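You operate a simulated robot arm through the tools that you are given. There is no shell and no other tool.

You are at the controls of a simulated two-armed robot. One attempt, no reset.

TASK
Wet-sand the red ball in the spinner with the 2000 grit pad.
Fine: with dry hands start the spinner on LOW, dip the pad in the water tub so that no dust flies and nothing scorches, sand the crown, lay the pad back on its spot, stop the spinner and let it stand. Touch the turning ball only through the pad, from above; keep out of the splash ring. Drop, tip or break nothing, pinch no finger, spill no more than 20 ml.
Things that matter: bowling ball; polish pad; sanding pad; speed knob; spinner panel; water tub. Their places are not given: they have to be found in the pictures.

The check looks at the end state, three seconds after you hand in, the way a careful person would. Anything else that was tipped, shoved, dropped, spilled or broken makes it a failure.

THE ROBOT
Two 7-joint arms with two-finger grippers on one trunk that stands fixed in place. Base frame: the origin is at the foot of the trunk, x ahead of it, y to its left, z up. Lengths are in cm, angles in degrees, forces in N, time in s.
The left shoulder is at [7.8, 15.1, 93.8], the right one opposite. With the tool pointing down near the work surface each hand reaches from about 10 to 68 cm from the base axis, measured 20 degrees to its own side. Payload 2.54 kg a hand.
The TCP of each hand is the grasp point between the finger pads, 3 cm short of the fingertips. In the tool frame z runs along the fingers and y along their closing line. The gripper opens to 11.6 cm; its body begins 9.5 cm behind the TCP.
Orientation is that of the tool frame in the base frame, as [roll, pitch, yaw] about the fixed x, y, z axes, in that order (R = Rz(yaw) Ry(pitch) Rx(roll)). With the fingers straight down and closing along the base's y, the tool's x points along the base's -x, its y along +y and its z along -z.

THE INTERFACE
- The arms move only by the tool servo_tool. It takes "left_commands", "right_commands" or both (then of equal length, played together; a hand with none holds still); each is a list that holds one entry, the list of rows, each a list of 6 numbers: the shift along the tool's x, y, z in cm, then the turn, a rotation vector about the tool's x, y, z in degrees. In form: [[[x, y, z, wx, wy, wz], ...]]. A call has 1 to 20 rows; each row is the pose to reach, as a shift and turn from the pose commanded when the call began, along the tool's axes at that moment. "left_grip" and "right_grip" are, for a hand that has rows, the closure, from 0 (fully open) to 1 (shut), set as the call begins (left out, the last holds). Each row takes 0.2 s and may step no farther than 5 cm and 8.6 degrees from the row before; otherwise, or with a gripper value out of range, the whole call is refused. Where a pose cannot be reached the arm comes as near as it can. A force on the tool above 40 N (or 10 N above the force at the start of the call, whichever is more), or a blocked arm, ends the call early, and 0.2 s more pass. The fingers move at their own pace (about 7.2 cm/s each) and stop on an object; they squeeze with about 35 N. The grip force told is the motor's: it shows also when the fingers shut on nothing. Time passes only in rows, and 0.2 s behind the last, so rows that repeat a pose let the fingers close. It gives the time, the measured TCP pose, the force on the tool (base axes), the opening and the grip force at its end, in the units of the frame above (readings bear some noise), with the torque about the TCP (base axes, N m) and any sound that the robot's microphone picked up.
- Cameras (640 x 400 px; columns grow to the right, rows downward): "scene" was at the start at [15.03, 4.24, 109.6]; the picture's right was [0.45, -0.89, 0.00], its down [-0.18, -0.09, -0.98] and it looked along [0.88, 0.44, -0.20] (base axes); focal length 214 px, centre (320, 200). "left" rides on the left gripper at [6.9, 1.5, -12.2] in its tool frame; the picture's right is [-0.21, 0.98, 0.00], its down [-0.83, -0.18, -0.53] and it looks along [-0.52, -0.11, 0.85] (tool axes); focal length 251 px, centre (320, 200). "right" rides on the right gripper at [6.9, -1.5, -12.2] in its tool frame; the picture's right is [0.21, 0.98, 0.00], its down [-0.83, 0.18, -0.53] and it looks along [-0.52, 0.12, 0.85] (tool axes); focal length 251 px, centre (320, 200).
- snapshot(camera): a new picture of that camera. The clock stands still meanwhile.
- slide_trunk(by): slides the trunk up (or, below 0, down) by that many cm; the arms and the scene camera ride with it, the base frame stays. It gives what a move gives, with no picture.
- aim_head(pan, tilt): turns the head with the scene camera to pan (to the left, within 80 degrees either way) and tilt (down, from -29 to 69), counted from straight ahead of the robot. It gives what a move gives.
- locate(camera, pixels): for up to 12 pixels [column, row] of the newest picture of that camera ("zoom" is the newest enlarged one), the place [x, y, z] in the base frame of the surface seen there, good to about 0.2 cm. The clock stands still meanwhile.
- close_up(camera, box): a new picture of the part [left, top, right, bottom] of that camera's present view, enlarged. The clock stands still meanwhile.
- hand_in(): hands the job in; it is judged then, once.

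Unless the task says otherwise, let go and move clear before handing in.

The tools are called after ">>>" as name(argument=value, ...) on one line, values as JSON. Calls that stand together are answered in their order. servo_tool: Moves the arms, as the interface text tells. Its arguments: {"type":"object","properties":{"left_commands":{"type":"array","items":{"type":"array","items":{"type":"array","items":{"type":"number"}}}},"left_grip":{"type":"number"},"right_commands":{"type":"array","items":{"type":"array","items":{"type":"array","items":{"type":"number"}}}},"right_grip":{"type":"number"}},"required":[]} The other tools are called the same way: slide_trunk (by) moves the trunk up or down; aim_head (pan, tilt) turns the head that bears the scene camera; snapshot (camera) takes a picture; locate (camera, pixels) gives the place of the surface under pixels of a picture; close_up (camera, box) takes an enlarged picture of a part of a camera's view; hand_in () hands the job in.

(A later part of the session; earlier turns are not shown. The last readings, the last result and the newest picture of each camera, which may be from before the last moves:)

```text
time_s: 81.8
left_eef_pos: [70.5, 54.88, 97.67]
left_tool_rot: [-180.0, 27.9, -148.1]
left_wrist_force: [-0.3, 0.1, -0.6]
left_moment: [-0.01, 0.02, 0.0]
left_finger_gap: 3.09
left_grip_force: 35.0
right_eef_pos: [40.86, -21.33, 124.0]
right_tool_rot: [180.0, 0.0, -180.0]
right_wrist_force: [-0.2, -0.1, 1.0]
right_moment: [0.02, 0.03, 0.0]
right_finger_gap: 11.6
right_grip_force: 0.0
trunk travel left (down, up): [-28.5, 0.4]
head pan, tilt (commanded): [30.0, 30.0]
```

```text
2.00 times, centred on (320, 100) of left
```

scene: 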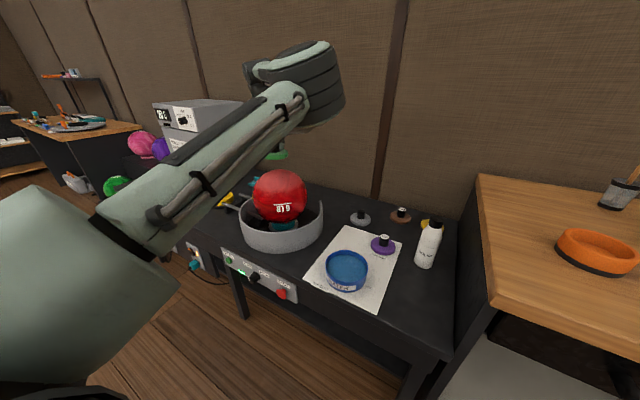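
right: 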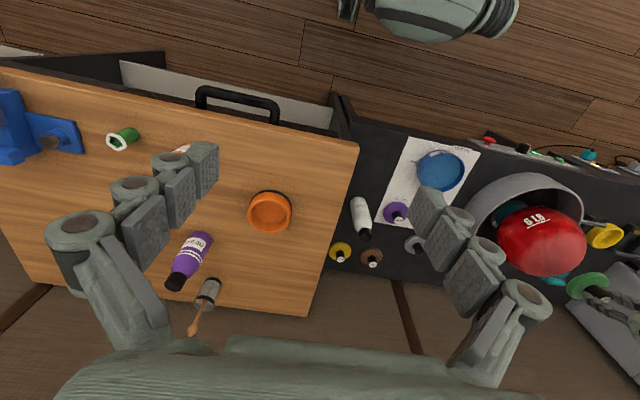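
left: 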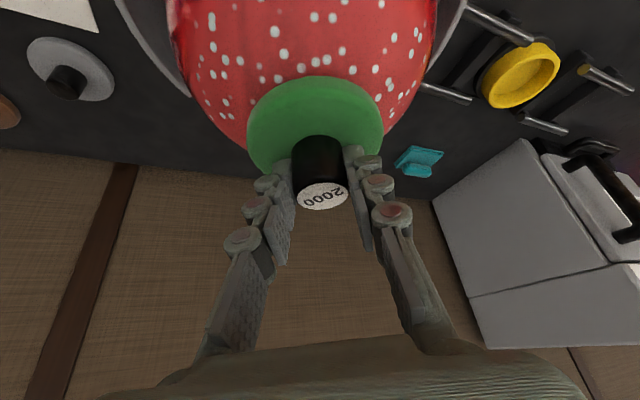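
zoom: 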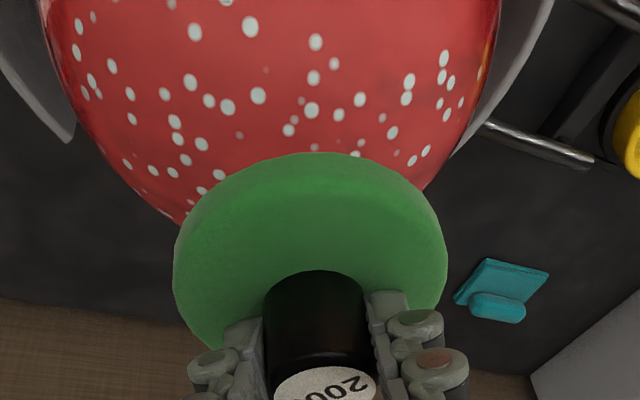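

The crown shows a wet, evenly sanded band with droplets and no scorch marks. I'll move the pad aside, back along the same way, and inspect the crown unobstructed.

>>> servo_tool(left_commands=[[[1.4, -1.0, -0.75, 0, 0, 0], [4.0, -2.75, -2.1, 0, 0, 0], [6.6, -4.5, -3.5, 0, 0, 0], [9.2, -6.3, -4.9, 0, 0, 0], [10.9, -7.49, -5.8, 0, 0, 0], [10.9, -7.49, -5.8, 0, 0, 0]]])

>>> servo_tool(left_commands=[[[0, 0, 0, 3.48, 0, 6.56], [0, 0, 0, 6.97, 0, 13.1], [0, 0, 0, 10.45, 0, 19.7], [0, 0, 0, 13.9, 0, 26.2], [0, 0, 0, 17.4, 0, 32.8], [0, 0, 0, 20.9, 0, 39.4], [0, 0, 0, 24.4, 0, 45.9], [0, 0, 0, 24.4, 0, 45.9]]])

>>> snapshot(camera="scene")

>>> close_up(camera="right", box=[480, 180, 640, 330])

>>> snapshot(camera="left")

```text
time_s: 83.2
left_eef_pos: [63.89, 42.01, 97.52]
left_tool_rot: [179.9, 27.8, -148.2]
left_wrist_force: [-0.4, -0.3, 0.8]
left_moment: [-0.02, 0.01, 0.01]
left_finger_gap: 3.09
left_grip_force: 34.8
right_eef_pos: [40.79, -21.26, 123.87]
right_tool_rot: [180.0, -0.1, -179.9]
right_wrist_force: [0.1, -0.1, 0.2]
right_moment: [-0.03, -0.01, -0.06]
right_finger_gap: 11.59
right_grip_force: 0.1
trunk travel left (down, up): [-28.5, 0.4]
head pan, tilt (commanded): [30.0, 30.0]
```

```text
time_s: 85.0
left_eef_pos: [63.89, 41.92, 97.55]
left_tool_rot: [-179.9, 28.0, 159.8]
left_wrist_force: [1.2, 0.0, -0.5]
left_moment: [0.01, 0.0, 0.01]
left_finger_gap: 3.11
left_grip_force: 35.1
right_eef_pos: [40.68, -21.17, 123.76]
right_tool_rot: [-180.0, 0.0, 179.9]
right_wrist_force: [-0.4, 0.3, 0.2]
right_moment: [0.0, 0.01, 0.0]
right_finger_gap: 11.61
right_grip_force: 0.1
trunk travel left (down, up): [-28.5, 0.4]
head pan, tilt (commanded): [30.0, 30.0]
```

```text
taken
```

scene: 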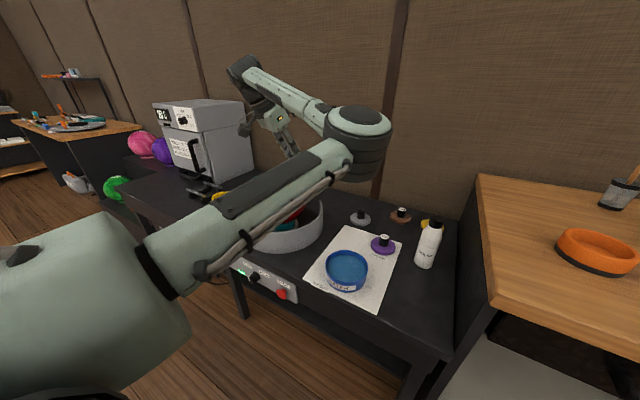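

```text
2.67 times, centred on (560, 255) of right
```

zoom: 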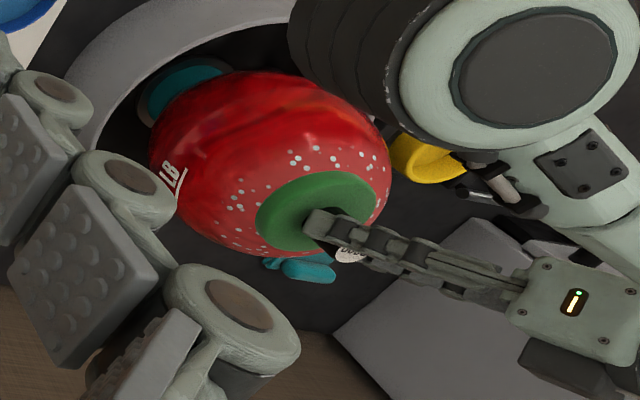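

```text
taken
```

left: 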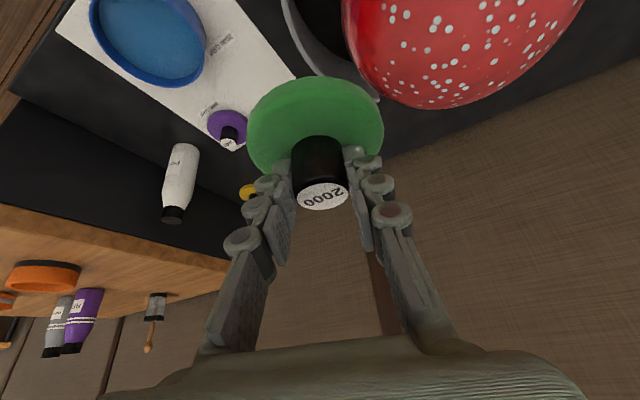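

>>> close_up(camera="left", box=[320, 0, 600, 130])

>>> close_up(camera="left", box=[60, 0, 300, 160])

```text
2.29 times, centred on (460, 65) of left
```

zoom: 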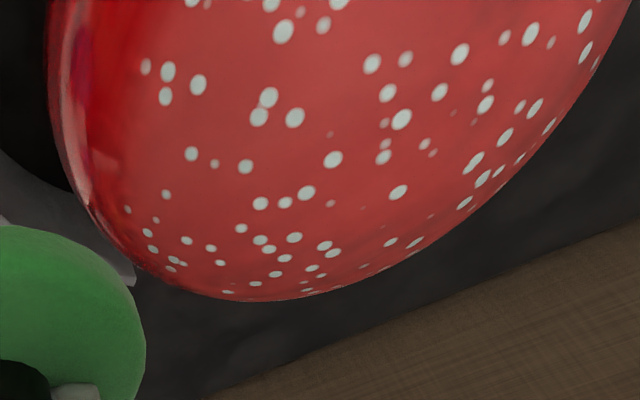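

```text
2.50 times, centred on (180, 80) of left
```

zoom: 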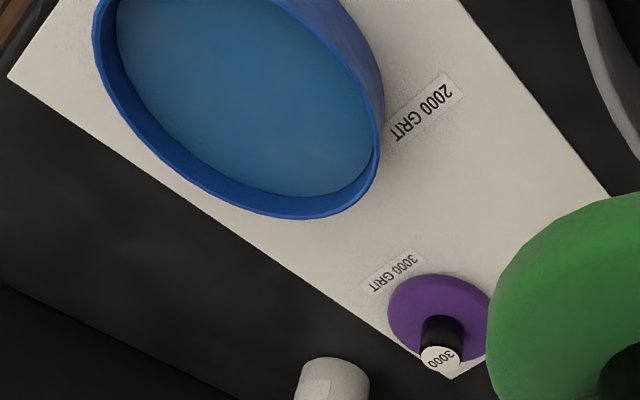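

The upper half of the ball looks wet and matte, with the gloss only left low on the side, and the paper and bench show no drips. I'll carry the pad away from the ball towards its spot, lower the trunk, and then look at the crown in full view.

>>> servo_tool(left_commands=[[[-1.4, -1.4, 0.75, 0, 0, 0], [-3.6, -3.5, 1.9, 0, 0, 0], [-5.8, -5.7, 3.1, 0, 0, 0], [-7.6, -7.4, 4.05, 0, 0, 0], [-8.36, -8.16, 4.44, 0, 0, 0], [-8.36, -8.16, 4.44, 0, 0, 0]]])

>>> slide_trunk(by=-11)

>>> aim_head(pan=26, tilt=35)

>>> snapshot(camera="scene")

>>> snapshot(camera="right")

>>> snapshot(camera="left")

```text
time_s: 86.4
left_eef_pos: [69.89, 30.91, 97.65]
left_tool_rot: [-179.9, 27.9, 159.9]
left_wrist_force: [0.5, -0.1, 0.4]
left_moment: [0.01, 0.04, 0.01]
left_finger_gap: 3.09
left_grip_force: 34.7
right_eef_pos: [40.84, -21.3, 123.83]
right_tool_rot: [180.0, 0.0, -179.9]
right_wrist_force: [-0.2, -0.6, -0.5]
right_moment: [-0.01, 0.02, 0.03]
right_finger_gap: 11.63
right_grip_force: 0.1
trunk travel left (down, up): [-28.5, 0.4]
head pan, tilt (commanded): [30.0, 30.0]
```

```text
time_s: 87.8
left_eef_pos: [69.85, 30.97, 86.72]
left_tool_rot: [-179.9, 28.0, 159.9]
left_wrist_force: [0.0, 0.2, 0.0]
left_moment: [0.0, -0.01, 0.01]
left_finger_gap: 3.1
left_grip_force: 35.1
right_eef_pos: [40.68, -21.31, 112.9]
right_tool_rot: [179.9, 0.0, 179.9]
right_wrist_force: [0.6, 0.7, 0.8]
right_moment: [-0.03, 0.01, -0.03]
right_finger_gap: 11.62
right_grip_force: 0.0
trunk travel left (down, up): [-17.5, 11.4]
head pan, tilt (commanded): [30.0, 30.0]
```

```text
time_s: 88.5
left_eef_pos: [69.93, 30.92, 86.7]
left_tool_rot: [-179.8, 27.9, 159.9]
left_wrist_force: [0.2, 0.3, -0.9]
left_moment: [0.02, 0.02, 0.02]
left_finger_gap: 3.12
left_grip_force: 34.6
right_eef_pos: [40.77, -21.25, 112.86]
right_tool_rot: [179.9, -0.1, 180.0]
right_wrist_force: [0.6, -0.5, 0.5]
right_moment: [0.0, -0.02, -0.01]
right_finger_gap: 11.58
right_grip_force: 0.0
trunk travel left (down, up): [-17.5, 11.4]
head pan, tilt (commanded): [26.0, 35.0]
```

```text
taken
```

scene: 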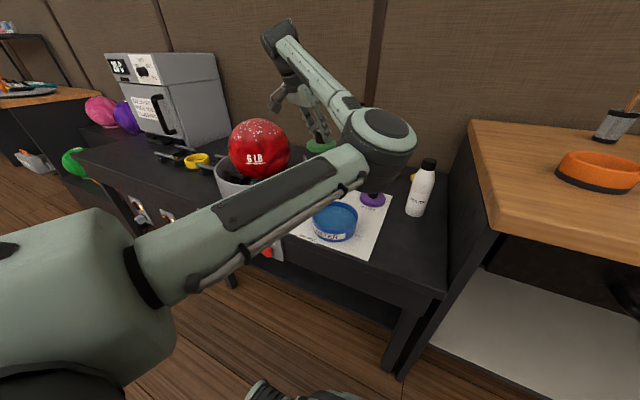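

```text
taken
```

right: 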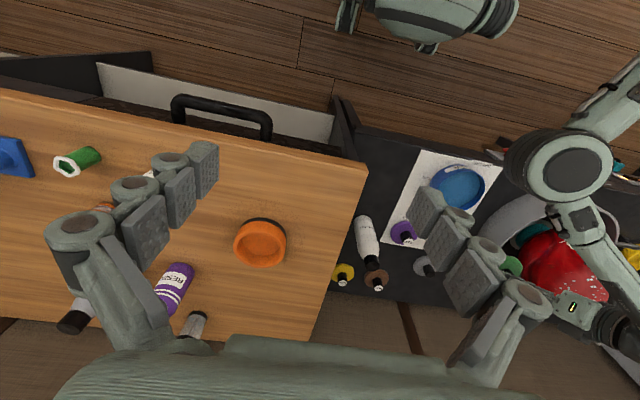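

```text
taken
```

left: 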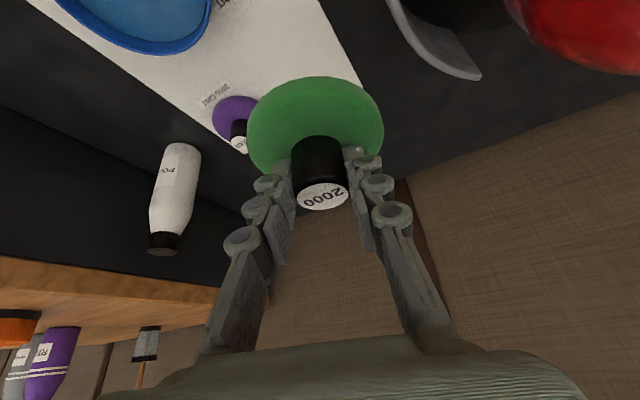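

>>> close_up(camera="scene", box=[215, 105, 305, 185])

>>> close_up(camera="scene", box=[280, 80, 360, 170])

```text
5.00 times, centred on (260, 145) of scene
```

zoom: 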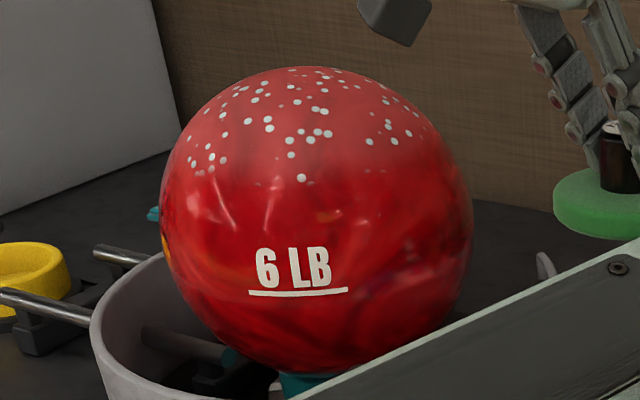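

```text
4.44 times, centred on (320, 125) of scene
```

zoom: 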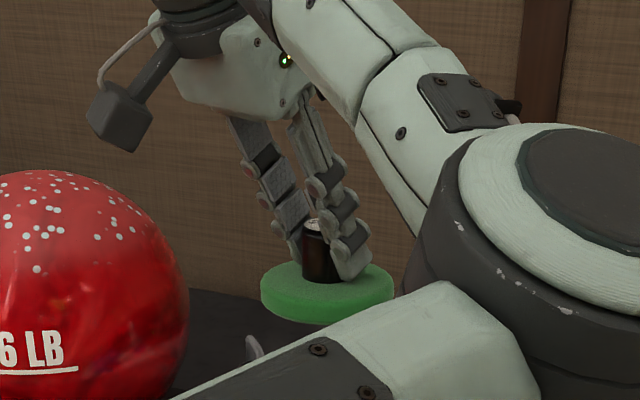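

The crown shows a continuous wet-sanded cap with beads of water and no scorch marks or dust, after about 9 s of contact. Now I'll carry the pad back over its spot at about (71.5, 26.0), stopping at TCP z≈75.

>>> servo_tool(left_commands=[[[0.4, -0.6, 1.6, 0, 0, 0], [1.1, -1.5, 4.3, 0, 0, 0], [1.9, -2.6, 7.4, 0, 0, 0], [2.6, -3.5, 10.0, 0, 0, 0], [3.01, -4.09, 11.65, 0, 0, 0], [3.01, -4.09, 11.65, 0, 0, 0]]])

>>> snapshot(camera="left")

>>> aim_head(pan=18, tilt=35)

>>> close_up(camera="scene", box=[260, 140, 400, 260])

```text
time_s: 89.9
left_eef_pos: [71.23, 26.02, 75.01]
left_tool_rot: [-179.9, 28.1, 159.9]
left_wrist_force: [0.2, -0.4, -0.8]
left_moment: [0.01, 0.02, 0.0]
left_finger_gap: 3.12
left_grip_force: 34.9
right_eef_pos: [40.71, -21.16, 112.84]
right_tool_rot: [179.9, 0.0, 180.0]
right_wrist_force: [0.4, 0.4, -0.3]
right_moment: [0.04, 0.02, 0.01]
right_finger_gap: 11.56
right_grip_force: 0.0
trunk travel left (down, up): [-17.5, 11.4]
head pan, tilt (commanded): [26.0, 35.0]
```

```text
taken
```

left: 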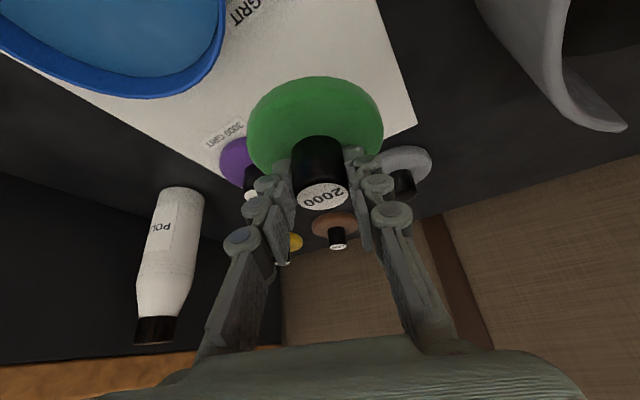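

```text
time_s: 90.6
left_eef_pos: [71.21, 25.98, 75.09]
left_tool_rot: [-180.0, 27.8, 159.9]
left_wrist_force: [-0.5, 0.8, -0.7]
left_moment: [0.0, -0.01, 0.05]
left_finger_gap: 3.08
left_grip_force: 34.4
right_eef_pos: [40.77, -21.27, 112.86]
right_tool_rot: [-180.0, 0.0, 180.0]
right_wrist_force: [0.0, -0.5, -0.1]
right_moment: [0.02, -0.02, 0.01]
right_finger_gap: 11.59
right_grip_force: 0.0
trunk travel left (down, up): [-17.5, 11.4]
head pan, tilt (commanded): [18.0, 35.0]
```

```text
3.33 times, centred on (330, 200) of scene
```

zoom: 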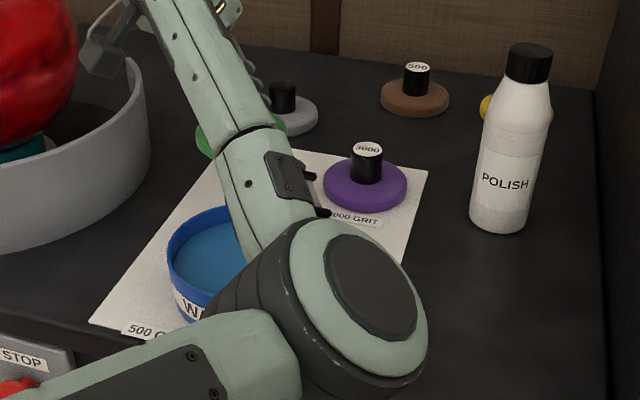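

The pad is over its spot, but the elbow now appears lower and in front of the tub at zoom (340,300). I'll check its clearance before descending.

>>> locate(camera="zoom", pixels=[[360, 290], [330, 385], [420, 350], [240, 150], [275, 200], [245, 250], [220, 300], [320, 215], [200, 130], [260, 280]])

>>> snapshot(camera="scene")

>>> snapshot(camera="right")

```text
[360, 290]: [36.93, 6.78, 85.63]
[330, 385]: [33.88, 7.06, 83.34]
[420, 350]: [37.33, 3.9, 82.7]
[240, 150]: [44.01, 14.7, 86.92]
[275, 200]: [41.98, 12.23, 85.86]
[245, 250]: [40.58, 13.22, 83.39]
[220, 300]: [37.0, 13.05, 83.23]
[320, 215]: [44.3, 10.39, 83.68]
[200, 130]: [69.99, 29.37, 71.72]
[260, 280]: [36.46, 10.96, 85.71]
```

```text
taken
```

scene: 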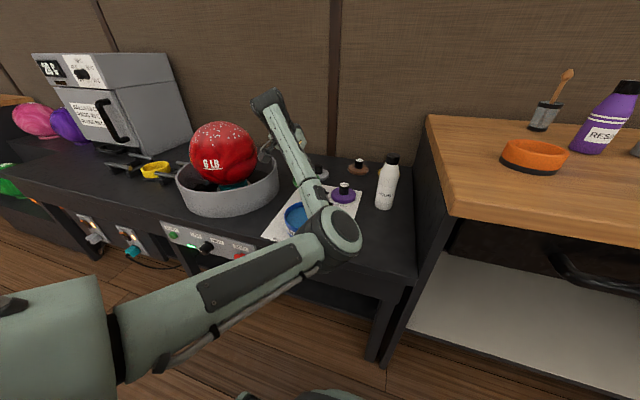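

```text
taken
```

right: 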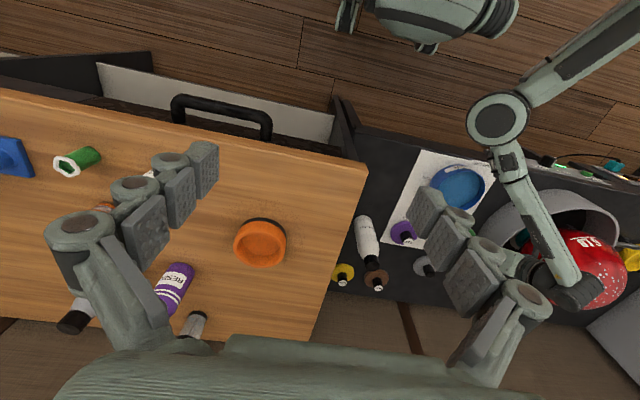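

The elbow is at (36, 7, 84), in front of the bench and about 15 cm above the tub's height, so it's clear. I'll lower the pad 5 cm first.

>>> servo_tool(left_commands=[[[0.5, 0.02, 0.9, 0, 0, 0], [1.1, 0.05, 2.05, 0, 0, 0], [1.8, 0.08, 3.3, 0, 0, 0], [2.42, 0.11, 4.37, 0, 0, 0], [2.42, 0.11, 4.37, 0, 0, 0]]])

>>> close_up(camera="left", box=[180, 30, 480, 240])

>>> snapshot(camera="scene")

```text
time_s: 91.8
left_eef_pos: [70.98, 26.26, 69.89]
left_tool_rot: [-179.9, 28.1, 159.9]
left_wrist_force: [-0.2, 0.0, -0.2]
left_moment: [0.03, -0.01, -0.01]
left_finger_gap: 3.1
left_grip_force: 34.6
right_eef_pos: [40.83, -21.25, 113.06]
right_tool_rot: [179.9, -0.1, -180.0]
right_wrist_force: [-0.7, -0.4, 0.3]
right_moment: [0.01, 0.04, 0.01]
right_finger_gap: 11.61
right_grip_force: 0.1
trunk travel left (down, up): [-17.5, 11.4]
head pan, tilt (commanded): [18.0, 35.0]
```

```text
1.90 times, centred on (330, 135) of left
```

zoom: 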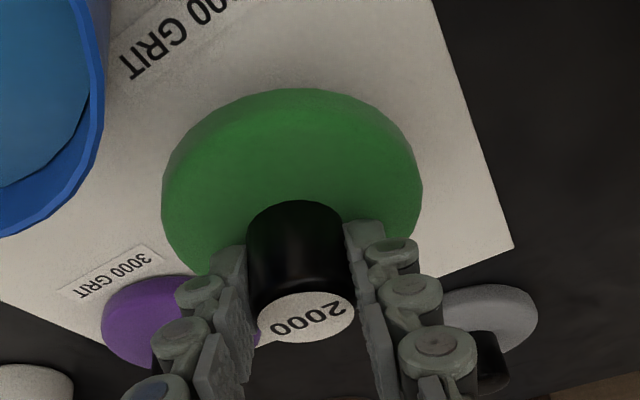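

```text
taken
```

scene: 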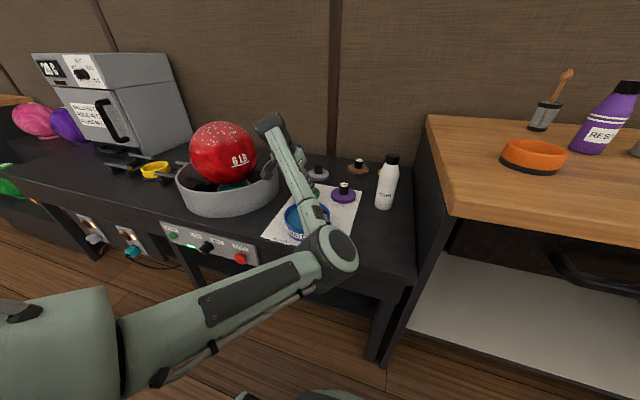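

The view matches the earlier lifted view at this height, with the pad about 2.3 cm above its spot. I'll lower it to just above the paper and then feel for contact.

>>> servo_tool(left_commands=[[[0.25, -0.01, 0.6, 0, 0, 0], [0.5, -0.02, 1.2, 0, 0, 0], [0.7, -0.03, 1.63, 0, 0, 0], [0.81, -0.04, 1.89, 0, 0, 0], [0.81, -0.04, 1.89, 0, 0, 0]]])

>>> servo_tool(left_commands=[[[0.05, 0, 0.09, 0, 0, 0], [0.09, 0, 0.18, 0, 0, 0]]])

>>> close_up(camera="left", box=[180, 30, 480, 240])

```text
time_s: 93.0
left_eef_pos: [71.22, 26.05, 67.98]
left_tool_rot: [-179.8, 27.9, 159.9]
left_wrist_force: [-0.3, 0.1, -0.7]
left_moment: [0.01, 0.0, -0.06]
left_finger_gap: 3.11
left_grip_force: 34.7
right_eef_pos: [40.74, -21.29, 112.9]
right_tool_rot: [-180.0, 0.0, -180.0]
right_wrist_force: [0.1, -0.1, 0.2]
right_moment: [-0.03, -0.02, -0.01]
right_finger_gap: 11.62
right_grip_force: 0.0
trunk travel left (down, up): [-17.5, 11.4]
head pan, tilt (commanded): [18.0, 35.0]
```

```text
time_s: 93.6
left_eef_pos: [71.27, 26.18, 67.79]
left_tool_rot: [-179.9, 28.0, 159.9]
left_wrist_force: [-0.8, -0.6, 0.7]
left_moment: [-0.02, 0.0, 0.0]
left_finger_gap: 3.12
left_grip_force: 35.4
right_eef_pos: [40.95, -21.25, 112.84]
right_tool_rot: [-180.0, 0.0, 180.0]
right_wrist_force: [0.4, 0.5, 0.8]
right_moment: [0.02, -0.03, 0.0]
right_finger_gap: 11.6
right_grip_force: 0.1
trunk travel left (down, up): [-17.5, 11.4]
head pan, tilt (commanded): [18.0, 35.0]
```

```text
1.90 times, centred on (330, 135) of left
```

zoom: 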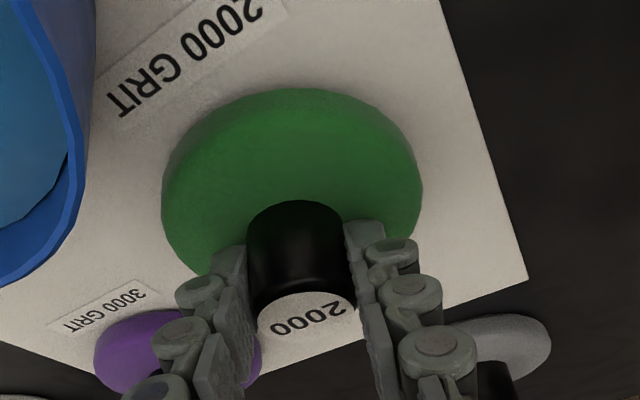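

There is no clear contact yet at TCP z≈67.8. I'll continue in 0.12 cm steps until the paper carries the pad.

>>> servo_tool(left_commands=[[[0.03, 0, 0.053, 0, 0, 0], [0.056, 0, 0.106, 0, 0, 0], [0.056, 0, 0.106, 0, 0, 0]]])

>>> servo_tool(left_commands=[[[0.03, 0, 0.053, 0, 0, 0], [0.056, 0, 0.106, 0, 0, 0], [0.056, 0, 0.106, 0, 0, 0]]])

```text
time_s: 94.4
left_eef_pos: [71.36, 26.03, 67.58]
left_tool_rot: [-180.0, 27.8, 159.9]
left_wrist_force: [-0.3, -0.5, 0.3]
left_moment: [0.02, 0.02, 0.0]
left_finger_gap: 3.08
left_grip_force: 35.4
right_eef_pos: [40.91, -21.33, 112.87]
right_tool_rot: [-180.0, -0.1, -180.0]
right_wrist_force: [0.3, -0.2, 0.2]
right_moment: [0.0, -0.02, 0.0]
right_finger_gap: 11.6
right_grip_force: 0.1
trunk travel left (down, up): [-17.5, 11.4]
head pan, tilt (commanded): [18.0, 35.0]
```

```text
time_s: 95.2
left_eef_pos: [71.43, 26.12, 67.61]
left_tool_rot: [-179.9, 27.9, 159.9]
left_wrist_force: [-0.7, 0.0, -0.5]
left_moment: [-0.02, 0.03, 0.03]
left_finger_gap: 3.09
left_grip_force: 35.4
right_eef_pos: [40.72, -21.27, 112.89]
right_tool_rot: [-179.9, 0.0, -180.0]
right_wrist_force: [0.1, -0.2, -0.6]
right_moment: [0.01, 0.0, -0.01]
right_finger_gap: 11.59
right_grip_force: 0.0
trunk travel left (down, up): [-17.5, 11.4]
head pan, tilt (commanded): [18.0, 35.0]
```

>>> servo_tool(left_commands=[[[0.03, 0, 0.053, 0, 0, 0], [0.056, 0, 0.106, 0, 0, 0], [0.056, 0, 0.106, 0, 0, 0]]])

>>> close_up(camera="left", box=[180, 30, 480, 240])

>>> close_up(camera="scene", box=[290, 160, 360, 230])

```text
time_s: 96.0
left_eef_pos: [71.39, 26.07, 67.48]
left_tool_rot: [-179.9, 28.0, 159.9]
left_wrist_force: [0.8, -1.1, 0.5]
left_moment: [0.01, -0.08, -0.03]
left_finger_gap: 3.12
left_grip_force: 35.0
right_eef_pos: [40.78, -21.27, 113.0]
right_tool_rot: [-179.9, 0.0, 180.0]
right_wrist_force: [0.4, 0.4, -0.3]
right_moment: [-0.02, -0.01, 0.01]
right_finger_gap: 11.59
right_grip_force: 0.0
trunk travel left (down, up): [-17.5, 11.4]
head pan, tilt (commanded): [18.0, 35.0]
```

```text
1.90 times, centred on (330, 135) of left
```

zoom: 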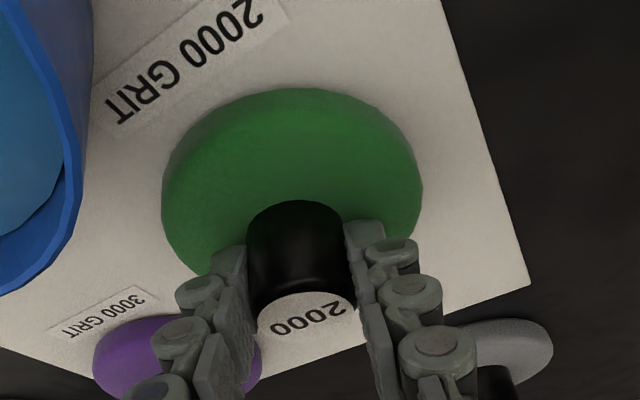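

```text
5.71 times, centred on (325, 195) of scene
```

zoom: 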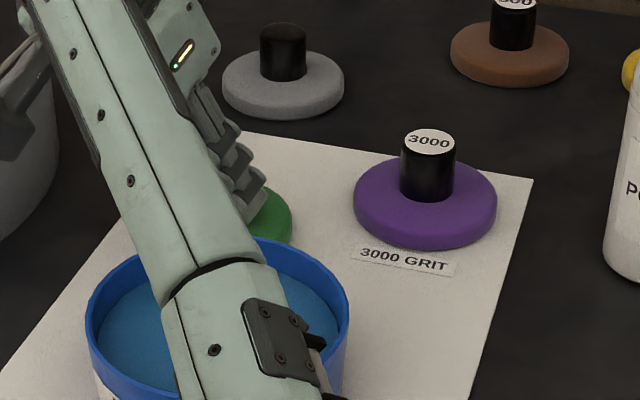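

The TCP is at the same height as when I grasped the pad (67.48). One more 0.1 cm step to be sure it rests on the paper.

>>> servo_tool(left_commands=[[[0.025, 0, 0.045, 0, 0, 0], [0.047, 0, 0.088, 0, 0, 0], [0.047, 0, 0.088, 0, 0, 0]]])

```text
time_s: 96.8
left_eef_pos: [71.33, 26.06, 67.54]
left_tool_rot: [-179.9, 28.0, 159.9]
left_wrist_force: [0.2, 0.6, 5.8]
left_moment: [0.02, -0.07, -0.02]
left_finger_gap: 3.1
left_grip_force: 34.6
right_eef_pos: [40.79, -21.27, 112.78]
right_tool_rot: [-180.0, 0.1, -180.0]
right_wrist_force: [0.5, 0.9, -0.4]
right_moment: [-0.03, -0.02, -0.01]
right_finger_gap: 11.64
right_grip_force: 0.0
trunk travel left (down, up): [-17.5, 11.4]
head pan, tilt (commanded): [18.0, 35.0]
```

The paper now bears 5.8 N, so the pad is seated. I'll ease up 0.06 cm and open the fingers to release it.

>>> servo_tool(left_commands=[[[-0.028, 0, -0.053, 0, 0, 0], [-0.028, 0, -0.053, 0, 0, 0]]])

>>> servo_tool(left_commands=[[[0, 0, 0, 0, 0, 0], [0, 0, 0, 0, 0, 0], [0, 0, 0, 0, 0, 0], [0, 0, 0, 0, 0, 0]]], left_grip=0.5)

>>> close_up(camera="left", box=[180, 30, 480, 240])

```text
time_s: 97.4
left_eef_pos: [71.24, 26.18, 67.4]
left_tool_rot: [-179.9, 28.0, 159.9]
left_wrist_force: [1.3, -1.4, 4.5]
left_moment: [-0.03, -0.16, -0.04]
left_finger_gap: 3.12
left_grip_force: 35.2
right_eef_pos: [40.84, -21.32, 112.93]
right_tool_rot: [179.9, 0.0, -180.0]
right_wrist_force: [-0.8, 0.2, 0.3]
right_moment: [0.01, -0.02, 0.0]
right_finger_gap: 11.57
right_grip_force: 0.1
trunk travel left (down, up): [-17.5, 11.4]
head pan, tilt (commanded): [18.0, 35.0]
```

```text
time_s: 98.4
left_eef_pos: [71.22, 26.18, 67.24]
left_tool_rot: [-179.9, 27.9, 159.9]
left_wrist_force: [-0.5, 1.3, -0.7]
left_moment: [0.0, 0.01, 0.01]
left_finger_gap: 5.78
left_grip_force: 0.0
right_eef_pos: [40.84, -21.26, 112.87]
right_tool_rot: [-179.9, 0.0, -179.9]
right_wrist_force: [0.5, 0.3, -0.4]
right_moment: [0.0, 0.0, 0.01]
right_finger_gap: 11.59
right_grip_force: 0.0
trunk travel left (down, up): [-17.5, 11.4]
head pan, tilt (commanded): [18.0, 35.0]
```

```text
1.90 times, centred on (330, 135) of left
```

zoom: 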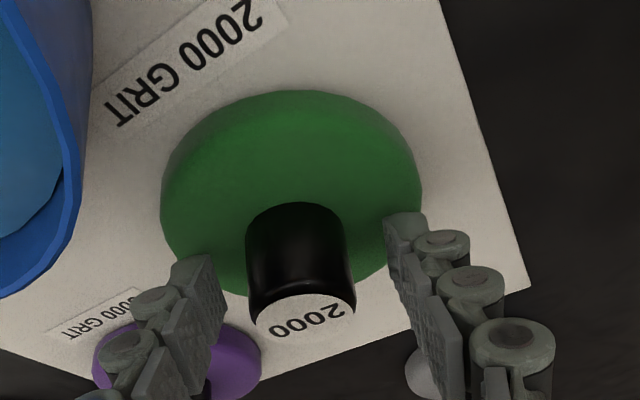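

The pad is released and sits upright on its spot. I'll lift the hand straight up 12 cm.

>>> servo_tool(left_commands=[[[-0.5, 0, -0.9, 0, 0, 0], [-1.6, 0, -3.0, 0, 0, 0], [-3.2, 0, -6.0, 0, 0, 0], [-4.7, 0, -8.9, 0, 0, 0], [-5.63, 0, -10.6, 0, 0, 0], [-5.63, 0, -10.6, 0, 0, 0]]])

>>> snapshot(camera="left")

>>> snapshot(camera="scene")

```text
time_s: 99.8
left_eef_pos: [71.29, 26.06, 79.54]
left_tool_rot: [-179.9, 27.9, 159.8]
left_wrist_force: [-0.2, 0.4, 0.3]
left_moment: [-0.01, 0.04, -0.03]
left_finger_gap: 5.78
left_grip_force: 0.1
right_eef_pos: [40.74, -21.24, 112.98]
right_tool_rot: [-179.9, 0.0, -179.9]
right_wrist_force: [0.4, 0.2, -0.4]
right_moment: [0.03, 0.0, 0.02]
right_finger_gap: 11.59
right_grip_force: 0.1
trunk travel left (down, up): [-17.5, 11.4]
head pan, tilt (commanded): [18.0, 35.0]
```

```text
taken
```

left: 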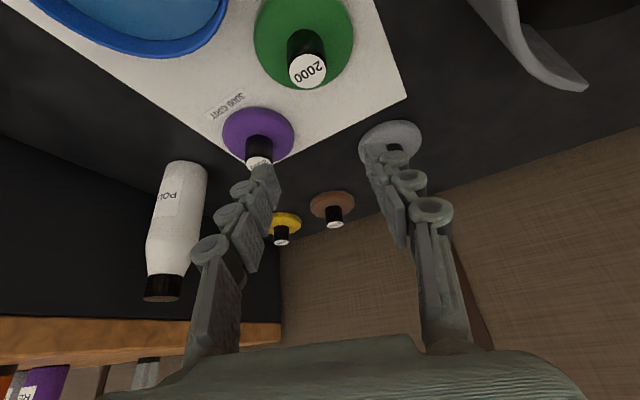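

```text
taken
```

scene: 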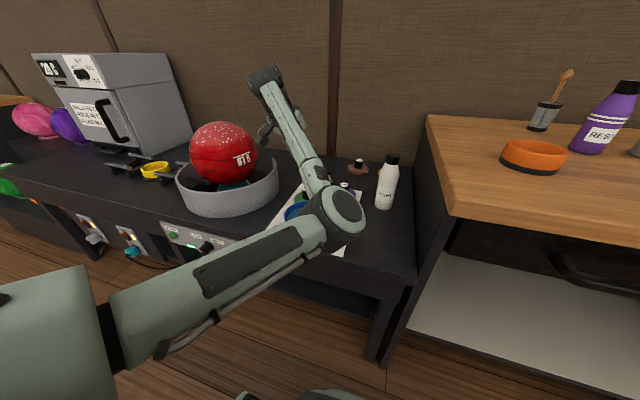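

The green pad is back on its spot, upright, and the hand is clear. Next is STOP. I'll raise the hand, then draw it back to the front-left of the bench, turning it to heading +20°.

>>> servo_tool(left_commands=[[[-1.9, 0, -3.5, 0, 0, 0], [-3.75, 0, -7.06, 0, 0, 0], [-5.6, 0, -10.6, 0, 0, 0], [-7.5, 0, -14.1, 0, 0, 0], [-7.5, 0, -14.1, 0, 0, 0]]])

>>> servo_tool(left_commands=[[[3.1, 0.92, -2.79, -2.35, 0, -4.41], [6.2, 1.84, -5.58, -4.7, 0, -8.83], [9.3, 2.75, -8.36, -7.05, 0, -13.2], [12.4, 3.67, -11.15, -9.4, 0, -17.7], [15.6, 4.6, -13.9, -11.75, 0, -22.1], [18.7, 5.5, -16.7, -14.1, 0, -26.5], [21.8, 6.4, -19.5, -16.45, 0, -30.9], [24.9, 7.34, -22.3, -18.8, 0, -35.3], [24.9, 7.34, -22.3, -18.8, 0, -35.3]]], left_grip=1)

>>> snapshot(camera="scene")

```text
time_s: 101.0
left_eef_pos: [71.38, 26.18, 95.42]
left_tool_rot: [180.0, 27.9, 159.9]
left_wrist_force: [0.0, 0.7, 0.3]
left_moment: [0.0, -0.02, 0.02]
left_finger_gap: 5.79
left_grip_force: 0.0
right_eef_pos: [40.84, -21.25, 112.9]
right_tool_rot: [180.0, 0.1, -179.9]
right_wrist_force: [0.3, -0.1, -0.3]
right_moment: [0.0, 0.04, 0.03]
right_finger_gap: 11.6
right_grip_force: 0.0
trunk travel left (down, up): [-17.5, 11.4]
head pan, tilt (commanded): [18.0, 35.0]
```

```text
time_s: 103.0
left_eef_pos: [43.29, 44.22, 103.63]
left_tool_rot: [179.9, 27.8, -160.1]
left_wrist_force: [-0.3, 0.4, 0.8]
left_moment: [0.0, 0.01, 0.0]
left_finger_gap: 0.0
left_grip_force: 28.5
left hand out of reach, approached as far as the arm can: row 2, 3, 4, 5
right_eef_pos: [40.72, -21.26, 112.94]
right_tool_rot: [-180.0, 0.0, 179.9]
right_wrist_force: [-0.4, 0.1, 0.5]
right_moment: [-0.01, -0.01, 0.01]
right_finger_gap: 11.59
right_grip_force: 0.0
trunk travel left (down, up): [-17.5, 11.4]
head pan, tilt (commanded): [18.0, 35.0]
```

```text
taken
```

scene: 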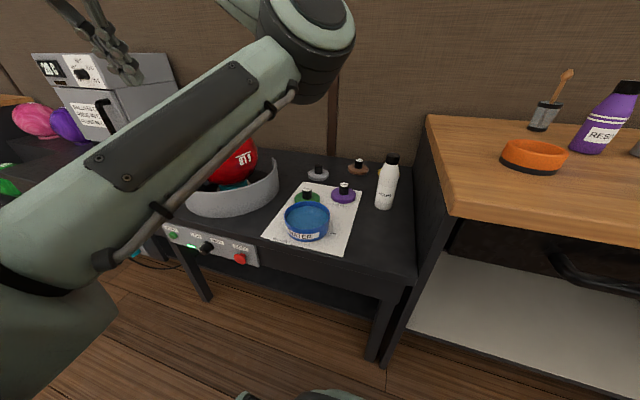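

Everything on the bench stands as before: the green pad at (307,197), the tub and the bottle are in place. I'll draw back a little further, turn to heading 0°, and pitch the hand up to point forward.

>>> servo_tool(left_commands=[[[2.9, -0.23, -1.54, 3.13, 0, 5.89], [5.8, -0.45, -3.07, 6.25, 0, 11.8], [8.68, -0.68, -4.61, 9.38, 0, 17.66], [8.68, -0.68, -4.61, 9.38, 0, 17.66]]])

>>> servo_tool(left_commands=[[[0, 0, 0, 0, -7.5, 0], [0, 0, 0, 0, -15, 0], [0, 0, 0, 0, -22.5, 0], [0, 0, 0, 0, -30, 0], [0, 0, 0, 0, -37.5, 0], [0, 0, 0, 0, -45, 0], [0, 0, 0, 0, -52, 0], [0, 0, 0, 0, -52, 0]]])

>>> slide_trunk(by=-12)

>>> snapshot(camera="scene")

>>> snapshot(camera="left")

```text
time_s: 104.0
left_eef_pos: [34.45, 40.28, 103.36]
left_tool_rot: [-179.9, 27.8, 179.8]
left_wrist_force: [0.6, 0.5, -0.3]
left_moment: [0.05, -0.04, 0.02]
left_finger_gap: 0.0
left_grip_force: 28.2
right_eef_pos: [40.83, -21.28, 112.85]
right_tool_rot: [180.0, 0.0, -180.0]
right_wrist_force: [-0.2, 0.7, 0.1]
right_moment: [0.04, -0.01, 0.0]
right_finger_gap: 11.62
right_grip_force: 0.0
trunk travel left (down, up): [-17.5, 11.4]
head pan, tilt (commanded): [18.0, 35.0]
```

```text
time_s: 105.8
left_eef_pos: [34.46, 41.64, 104.32]
left_tool_rot: [-179.9, 80.0, 180.0]
left_wrist_force: [0.1, 0.0, -0.4]
left_moment: [0.02, -0.02, -0.03]
left_finger_gap: 0.01
left_grip_force: 28.7
left hand out of reach, approached as far as the arm can: row 7, 8
right_eef_pos: [40.92, -21.36, 112.99]
right_tool_rot: [180.0, 0.1, -180.0]
right_wrist_force: [-0.1, 0.8, 0.3]
right_moment: [-0.06, 0.01, -0.01]
right_finger_gap: 11.61
right_grip_force: 0.0
trunk travel left (down, up): [-17.5, 11.4]
head pan, tilt (commanded): [18.0, 35.0]
```

```text
time_s: 107.3
left_eef_pos: [34.61, 41.59, 92.42]
left_tool_rot: [-179.9, 79.9, -179.9]
left_wrist_force: [-1.0, 0.2, -0.5]
left_moment: [0.01, -0.01, 0.0]
left_finger_gap: 0.0
left_grip_force: 28.2
right_eef_pos: [40.74, -21.31, 100.96]
right_tool_rot: [180.0, 0.1, -180.0]
right_wrist_force: [-0.2, 0.2, 0.2]
right_moment: [-0.01, 0.01, -0.01]
right_finger_gap: 11.6
right_grip_force: 0.1
trunk travel left (down, up): [-5.5, 23.4]
head pan, tilt (commanded): [18.0, 35.0]
```

```text
taken
```

scene: 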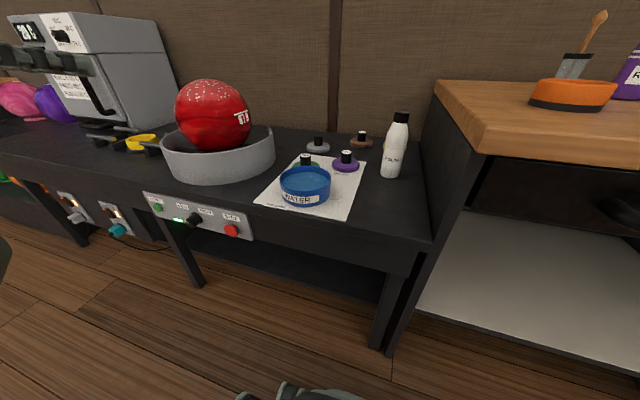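

```text
taken
```

left: 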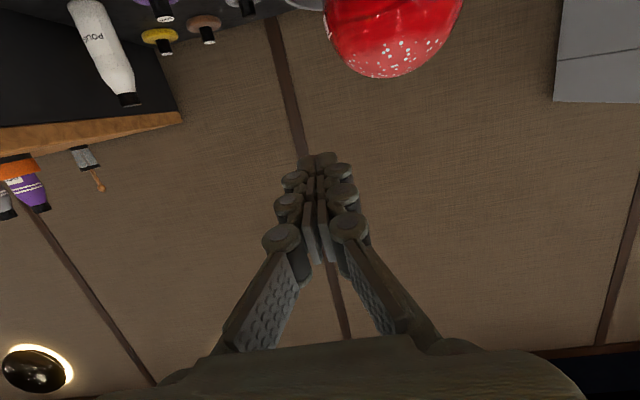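

The bench is all in order, and the ball's crown shows the wet-sanded cap. The hand points forward at (34.6, 41.6, 92.4). I'll lower it to the panel's height in front of STOP.

>>> servo_tool(left_commands=[[[4.2, -0.23, 0.9, 0, 0, 0], [8.4, -0.47, 1.8, 0, 0, 0], [12.5, -0.7, 2.7, 0, 0, 0], [16.7, -0.93, 3.6, 0, 0, 0], [20.9, -1.17, 4.5, 0, 0, 0], [25.1, -1.4, 5.4, 0, 0, 0], [29.2, -1.63, 6.3, 0, 0, 0], [33.4, -1.87, 7.2, 0, 0, 0], [37.6, -2.1, 8.06, 0, 0, 0], [37.6, -2.1, 8.06, 0, 0, 0]]])

>>> snapshot(camera="left")

>>> snapshot(camera="scene")

```text
time_s: 109.5
left_eef_pos: [35.88, 39.59, 54.05]
left_tool_rot: [179.9, 80.0, 179.6]
left_wrist_force: [0.7, -0.9, 0.3]
left_moment: [-0.01, 0.0, -0.02]
left_finger_gap: 0.0
left_grip_force: 28.8
left hand out of reach, approached as far as the arm can: row 1, 2, 3, 4, 5, 6, 7
right_eef_pos: [40.86, -21.29, 100.93]
right_tool_rot: [179.9, 0.0, 180.0]
right_wrist_force: [-1.7, 0.0, -0.1]
right_moment: [-0.01, -0.02, -0.01]
right_finger_gap: 11.59
right_grip_force: 0.0
trunk travel left (down, up): [-5.5, 23.4]
head pan, tilt (commanded): [18.0, 35.0]
```

```text
taken
```

left: 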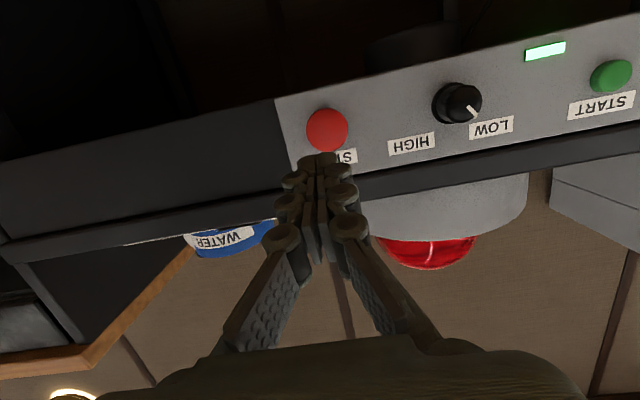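

```text
taken
```

scene: 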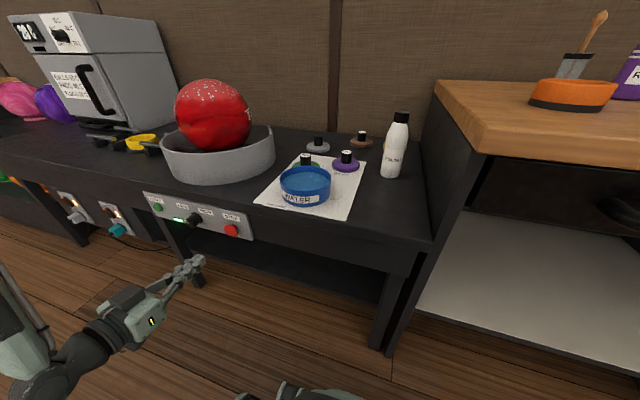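

The hand is in front of STOP (red at (327,130) in the left picture), with the lamp still green and the knob still on LOW. I'll locate the button exactly.

>>> locate(camera="left", pixels=[[327, 130], [312, 130], [342, 130], [327, 114], [327, 146], [318, 158], [310, 175], [460, 105]])

```text
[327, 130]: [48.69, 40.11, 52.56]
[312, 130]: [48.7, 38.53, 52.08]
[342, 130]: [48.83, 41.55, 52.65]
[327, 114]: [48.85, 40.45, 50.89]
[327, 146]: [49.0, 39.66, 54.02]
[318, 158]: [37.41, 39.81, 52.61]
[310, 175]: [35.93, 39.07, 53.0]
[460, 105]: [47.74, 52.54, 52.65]
```

STOP's centre is about (48.7, 40.0, 52.9). I'll bring the shut fingertips to about 2 cm in front of it.

>>> servo_tool(left_commands=[[[-0.3, 0.15, 2.5, 0, 0, 0], [-0.6, 0.3, 5.2, 0, 0, 0], [-0.85, 0.4, 7.4, 0, 0, 0], [-0.85, 0.4, 7.67, 0, 0, 0], [-0.85, 0.4, 7.67, 0, 0, 0]]])

>>> close_up(camera="left", box=[220, 80, 440, 220])

>>> locate(camera="zoom", pixels=[[280, 170], [280, 220], [280, 250], [230, 170], [330, 170]])

```text
time_s: 110.7
left_eef_pos: [43.55, 39.98, 53.45]
left_tool_rot: [-179.7, 79.8, 180.0]
left_wrist_force: [0.0, -0.9, 0.0]
left_moment: [0.0, -0.01, -0.01]
left_finger_gap: 0.0
left_grip_force: 28.5
right_eef_pos: [40.85, -21.31, 100.9]
right_tool_rot: [-179.9, 0.0, 180.0]
right_wrist_force: [-0.3, -0.3, -0.3]
right_moment: [0.01, -0.02, -0.01]
right_finger_gap: 11.59
right_grip_force: 0.0
trunk travel left (down, up): [-5.5, 23.4]
head pan, tilt (commanded): [18.0, 35.0]
```

```text
2.86 times, centred on (330, 150) of left
```

zoom: 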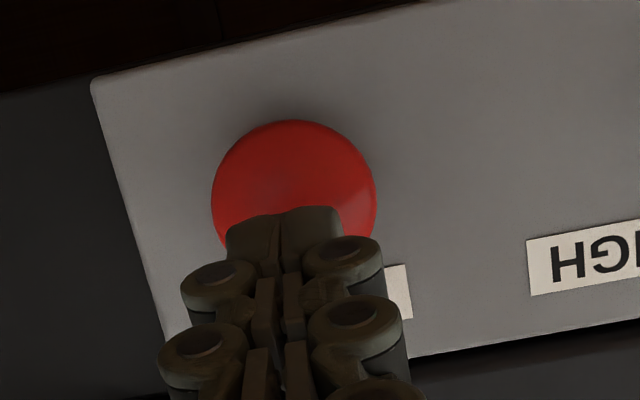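

```text
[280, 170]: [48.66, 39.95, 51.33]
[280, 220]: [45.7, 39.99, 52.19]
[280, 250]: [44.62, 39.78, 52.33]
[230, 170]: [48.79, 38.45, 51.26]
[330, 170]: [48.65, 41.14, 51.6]
```

The fingertips are lined up with the red button. I'll press in +x in small steps and listen for the click.

>>> servo_tool(left_commands=[[[-0.17, 0, 0.98, 0, 0, 0], [-0.3, 0, 1.7, 0, 0, 0], [-0.37, 0, 2.07, 0, 0, 0], [-0.42, 0, 2.36, 0, 0, 0]]])

```text
time_s: 111.7
left_eef_pos: [46.05, 39.87, 53.32]
left_tool_rot: [-179.7, 79.9, 180.0]
left_wrist_force: [-0.9, -0.6, 0.9]
left_moment: [0.01, 0.01, -0.02]
left_finger_gap: 0.6
left_grip_force: 28.3
right_eef_pos: [40.87, -21.19, 100.88]
right_tool_rot: [-180.0, 0.1, 179.9]
right_wrist_force: [0.9, -0.3, -0.4]
right_moment: [0.02, 0.04, -0.01]
right_finger_gap: 11.61
right_grip_force: 0.1
trunk travel left (down, up): [-5.5, 23.4]
head pan, tilt (commanded): [18.0, 35.0]
heard: click
```

A click was heard. I'll back off and check the lamp and whether the ball is stopping.

>>> servo_tool(left_commands=[[[0.2, 0, -1.2, 0, 0, 0], [0.87, 0, -4.9, 0, 0, 0], [1.6, 0, -9.0, 0, 0, 0], [1.6, 0, -9.0, 0, 0, 0]]])

>>> snapshot(camera="left")

>>> close_up(camera="scene", box=[130, 70, 430, 260])

```text
time_s: 112.7
left_eef_pos: [36.62, 39.82, 53.13]
left_tool_rot: [-179.7, 80.0, -180.0]
left_wrist_force: [0.4, -0.5, 0.3]
left_moment: [0.01, 0.02, -0.03]
left_finger_gap: 0.0
left_grip_force: 28.9
right_eef_pos: [40.77, -21.28, 100.88]
right_tool_rot: [180.0, 0.0, -179.9]
right_wrist_force: [0.0, -0.7, 0.3]
right_moment: [-0.03, -0.03, 0.0]
right_finger_gap: 11.59
right_grip_force: 0.0
trunk travel left (down, up): [-5.5, 23.4]
head pan, tilt (commanded): [18.0, 35.0]
```

```text
taken
```

left: 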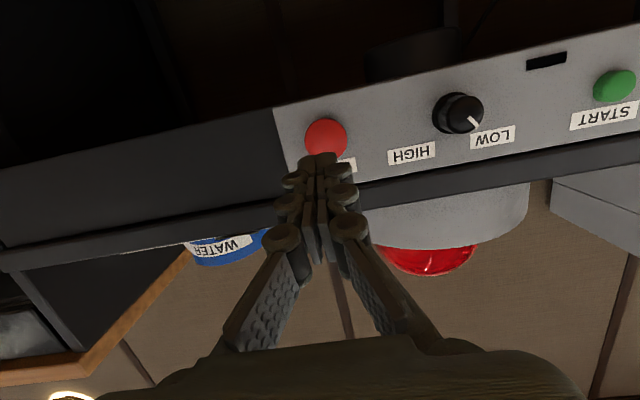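

```text
2.11 times, centred on (280, 165) of scene
```

zoom: 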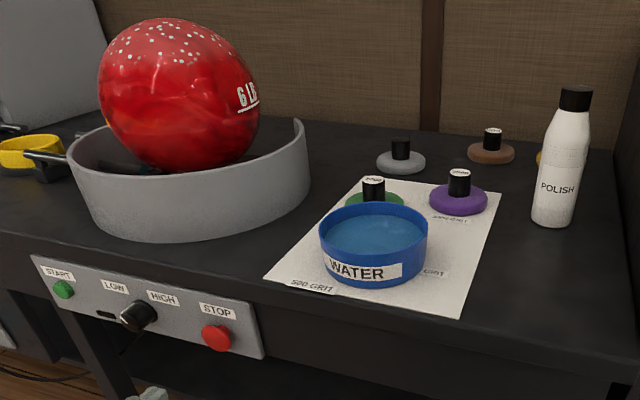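

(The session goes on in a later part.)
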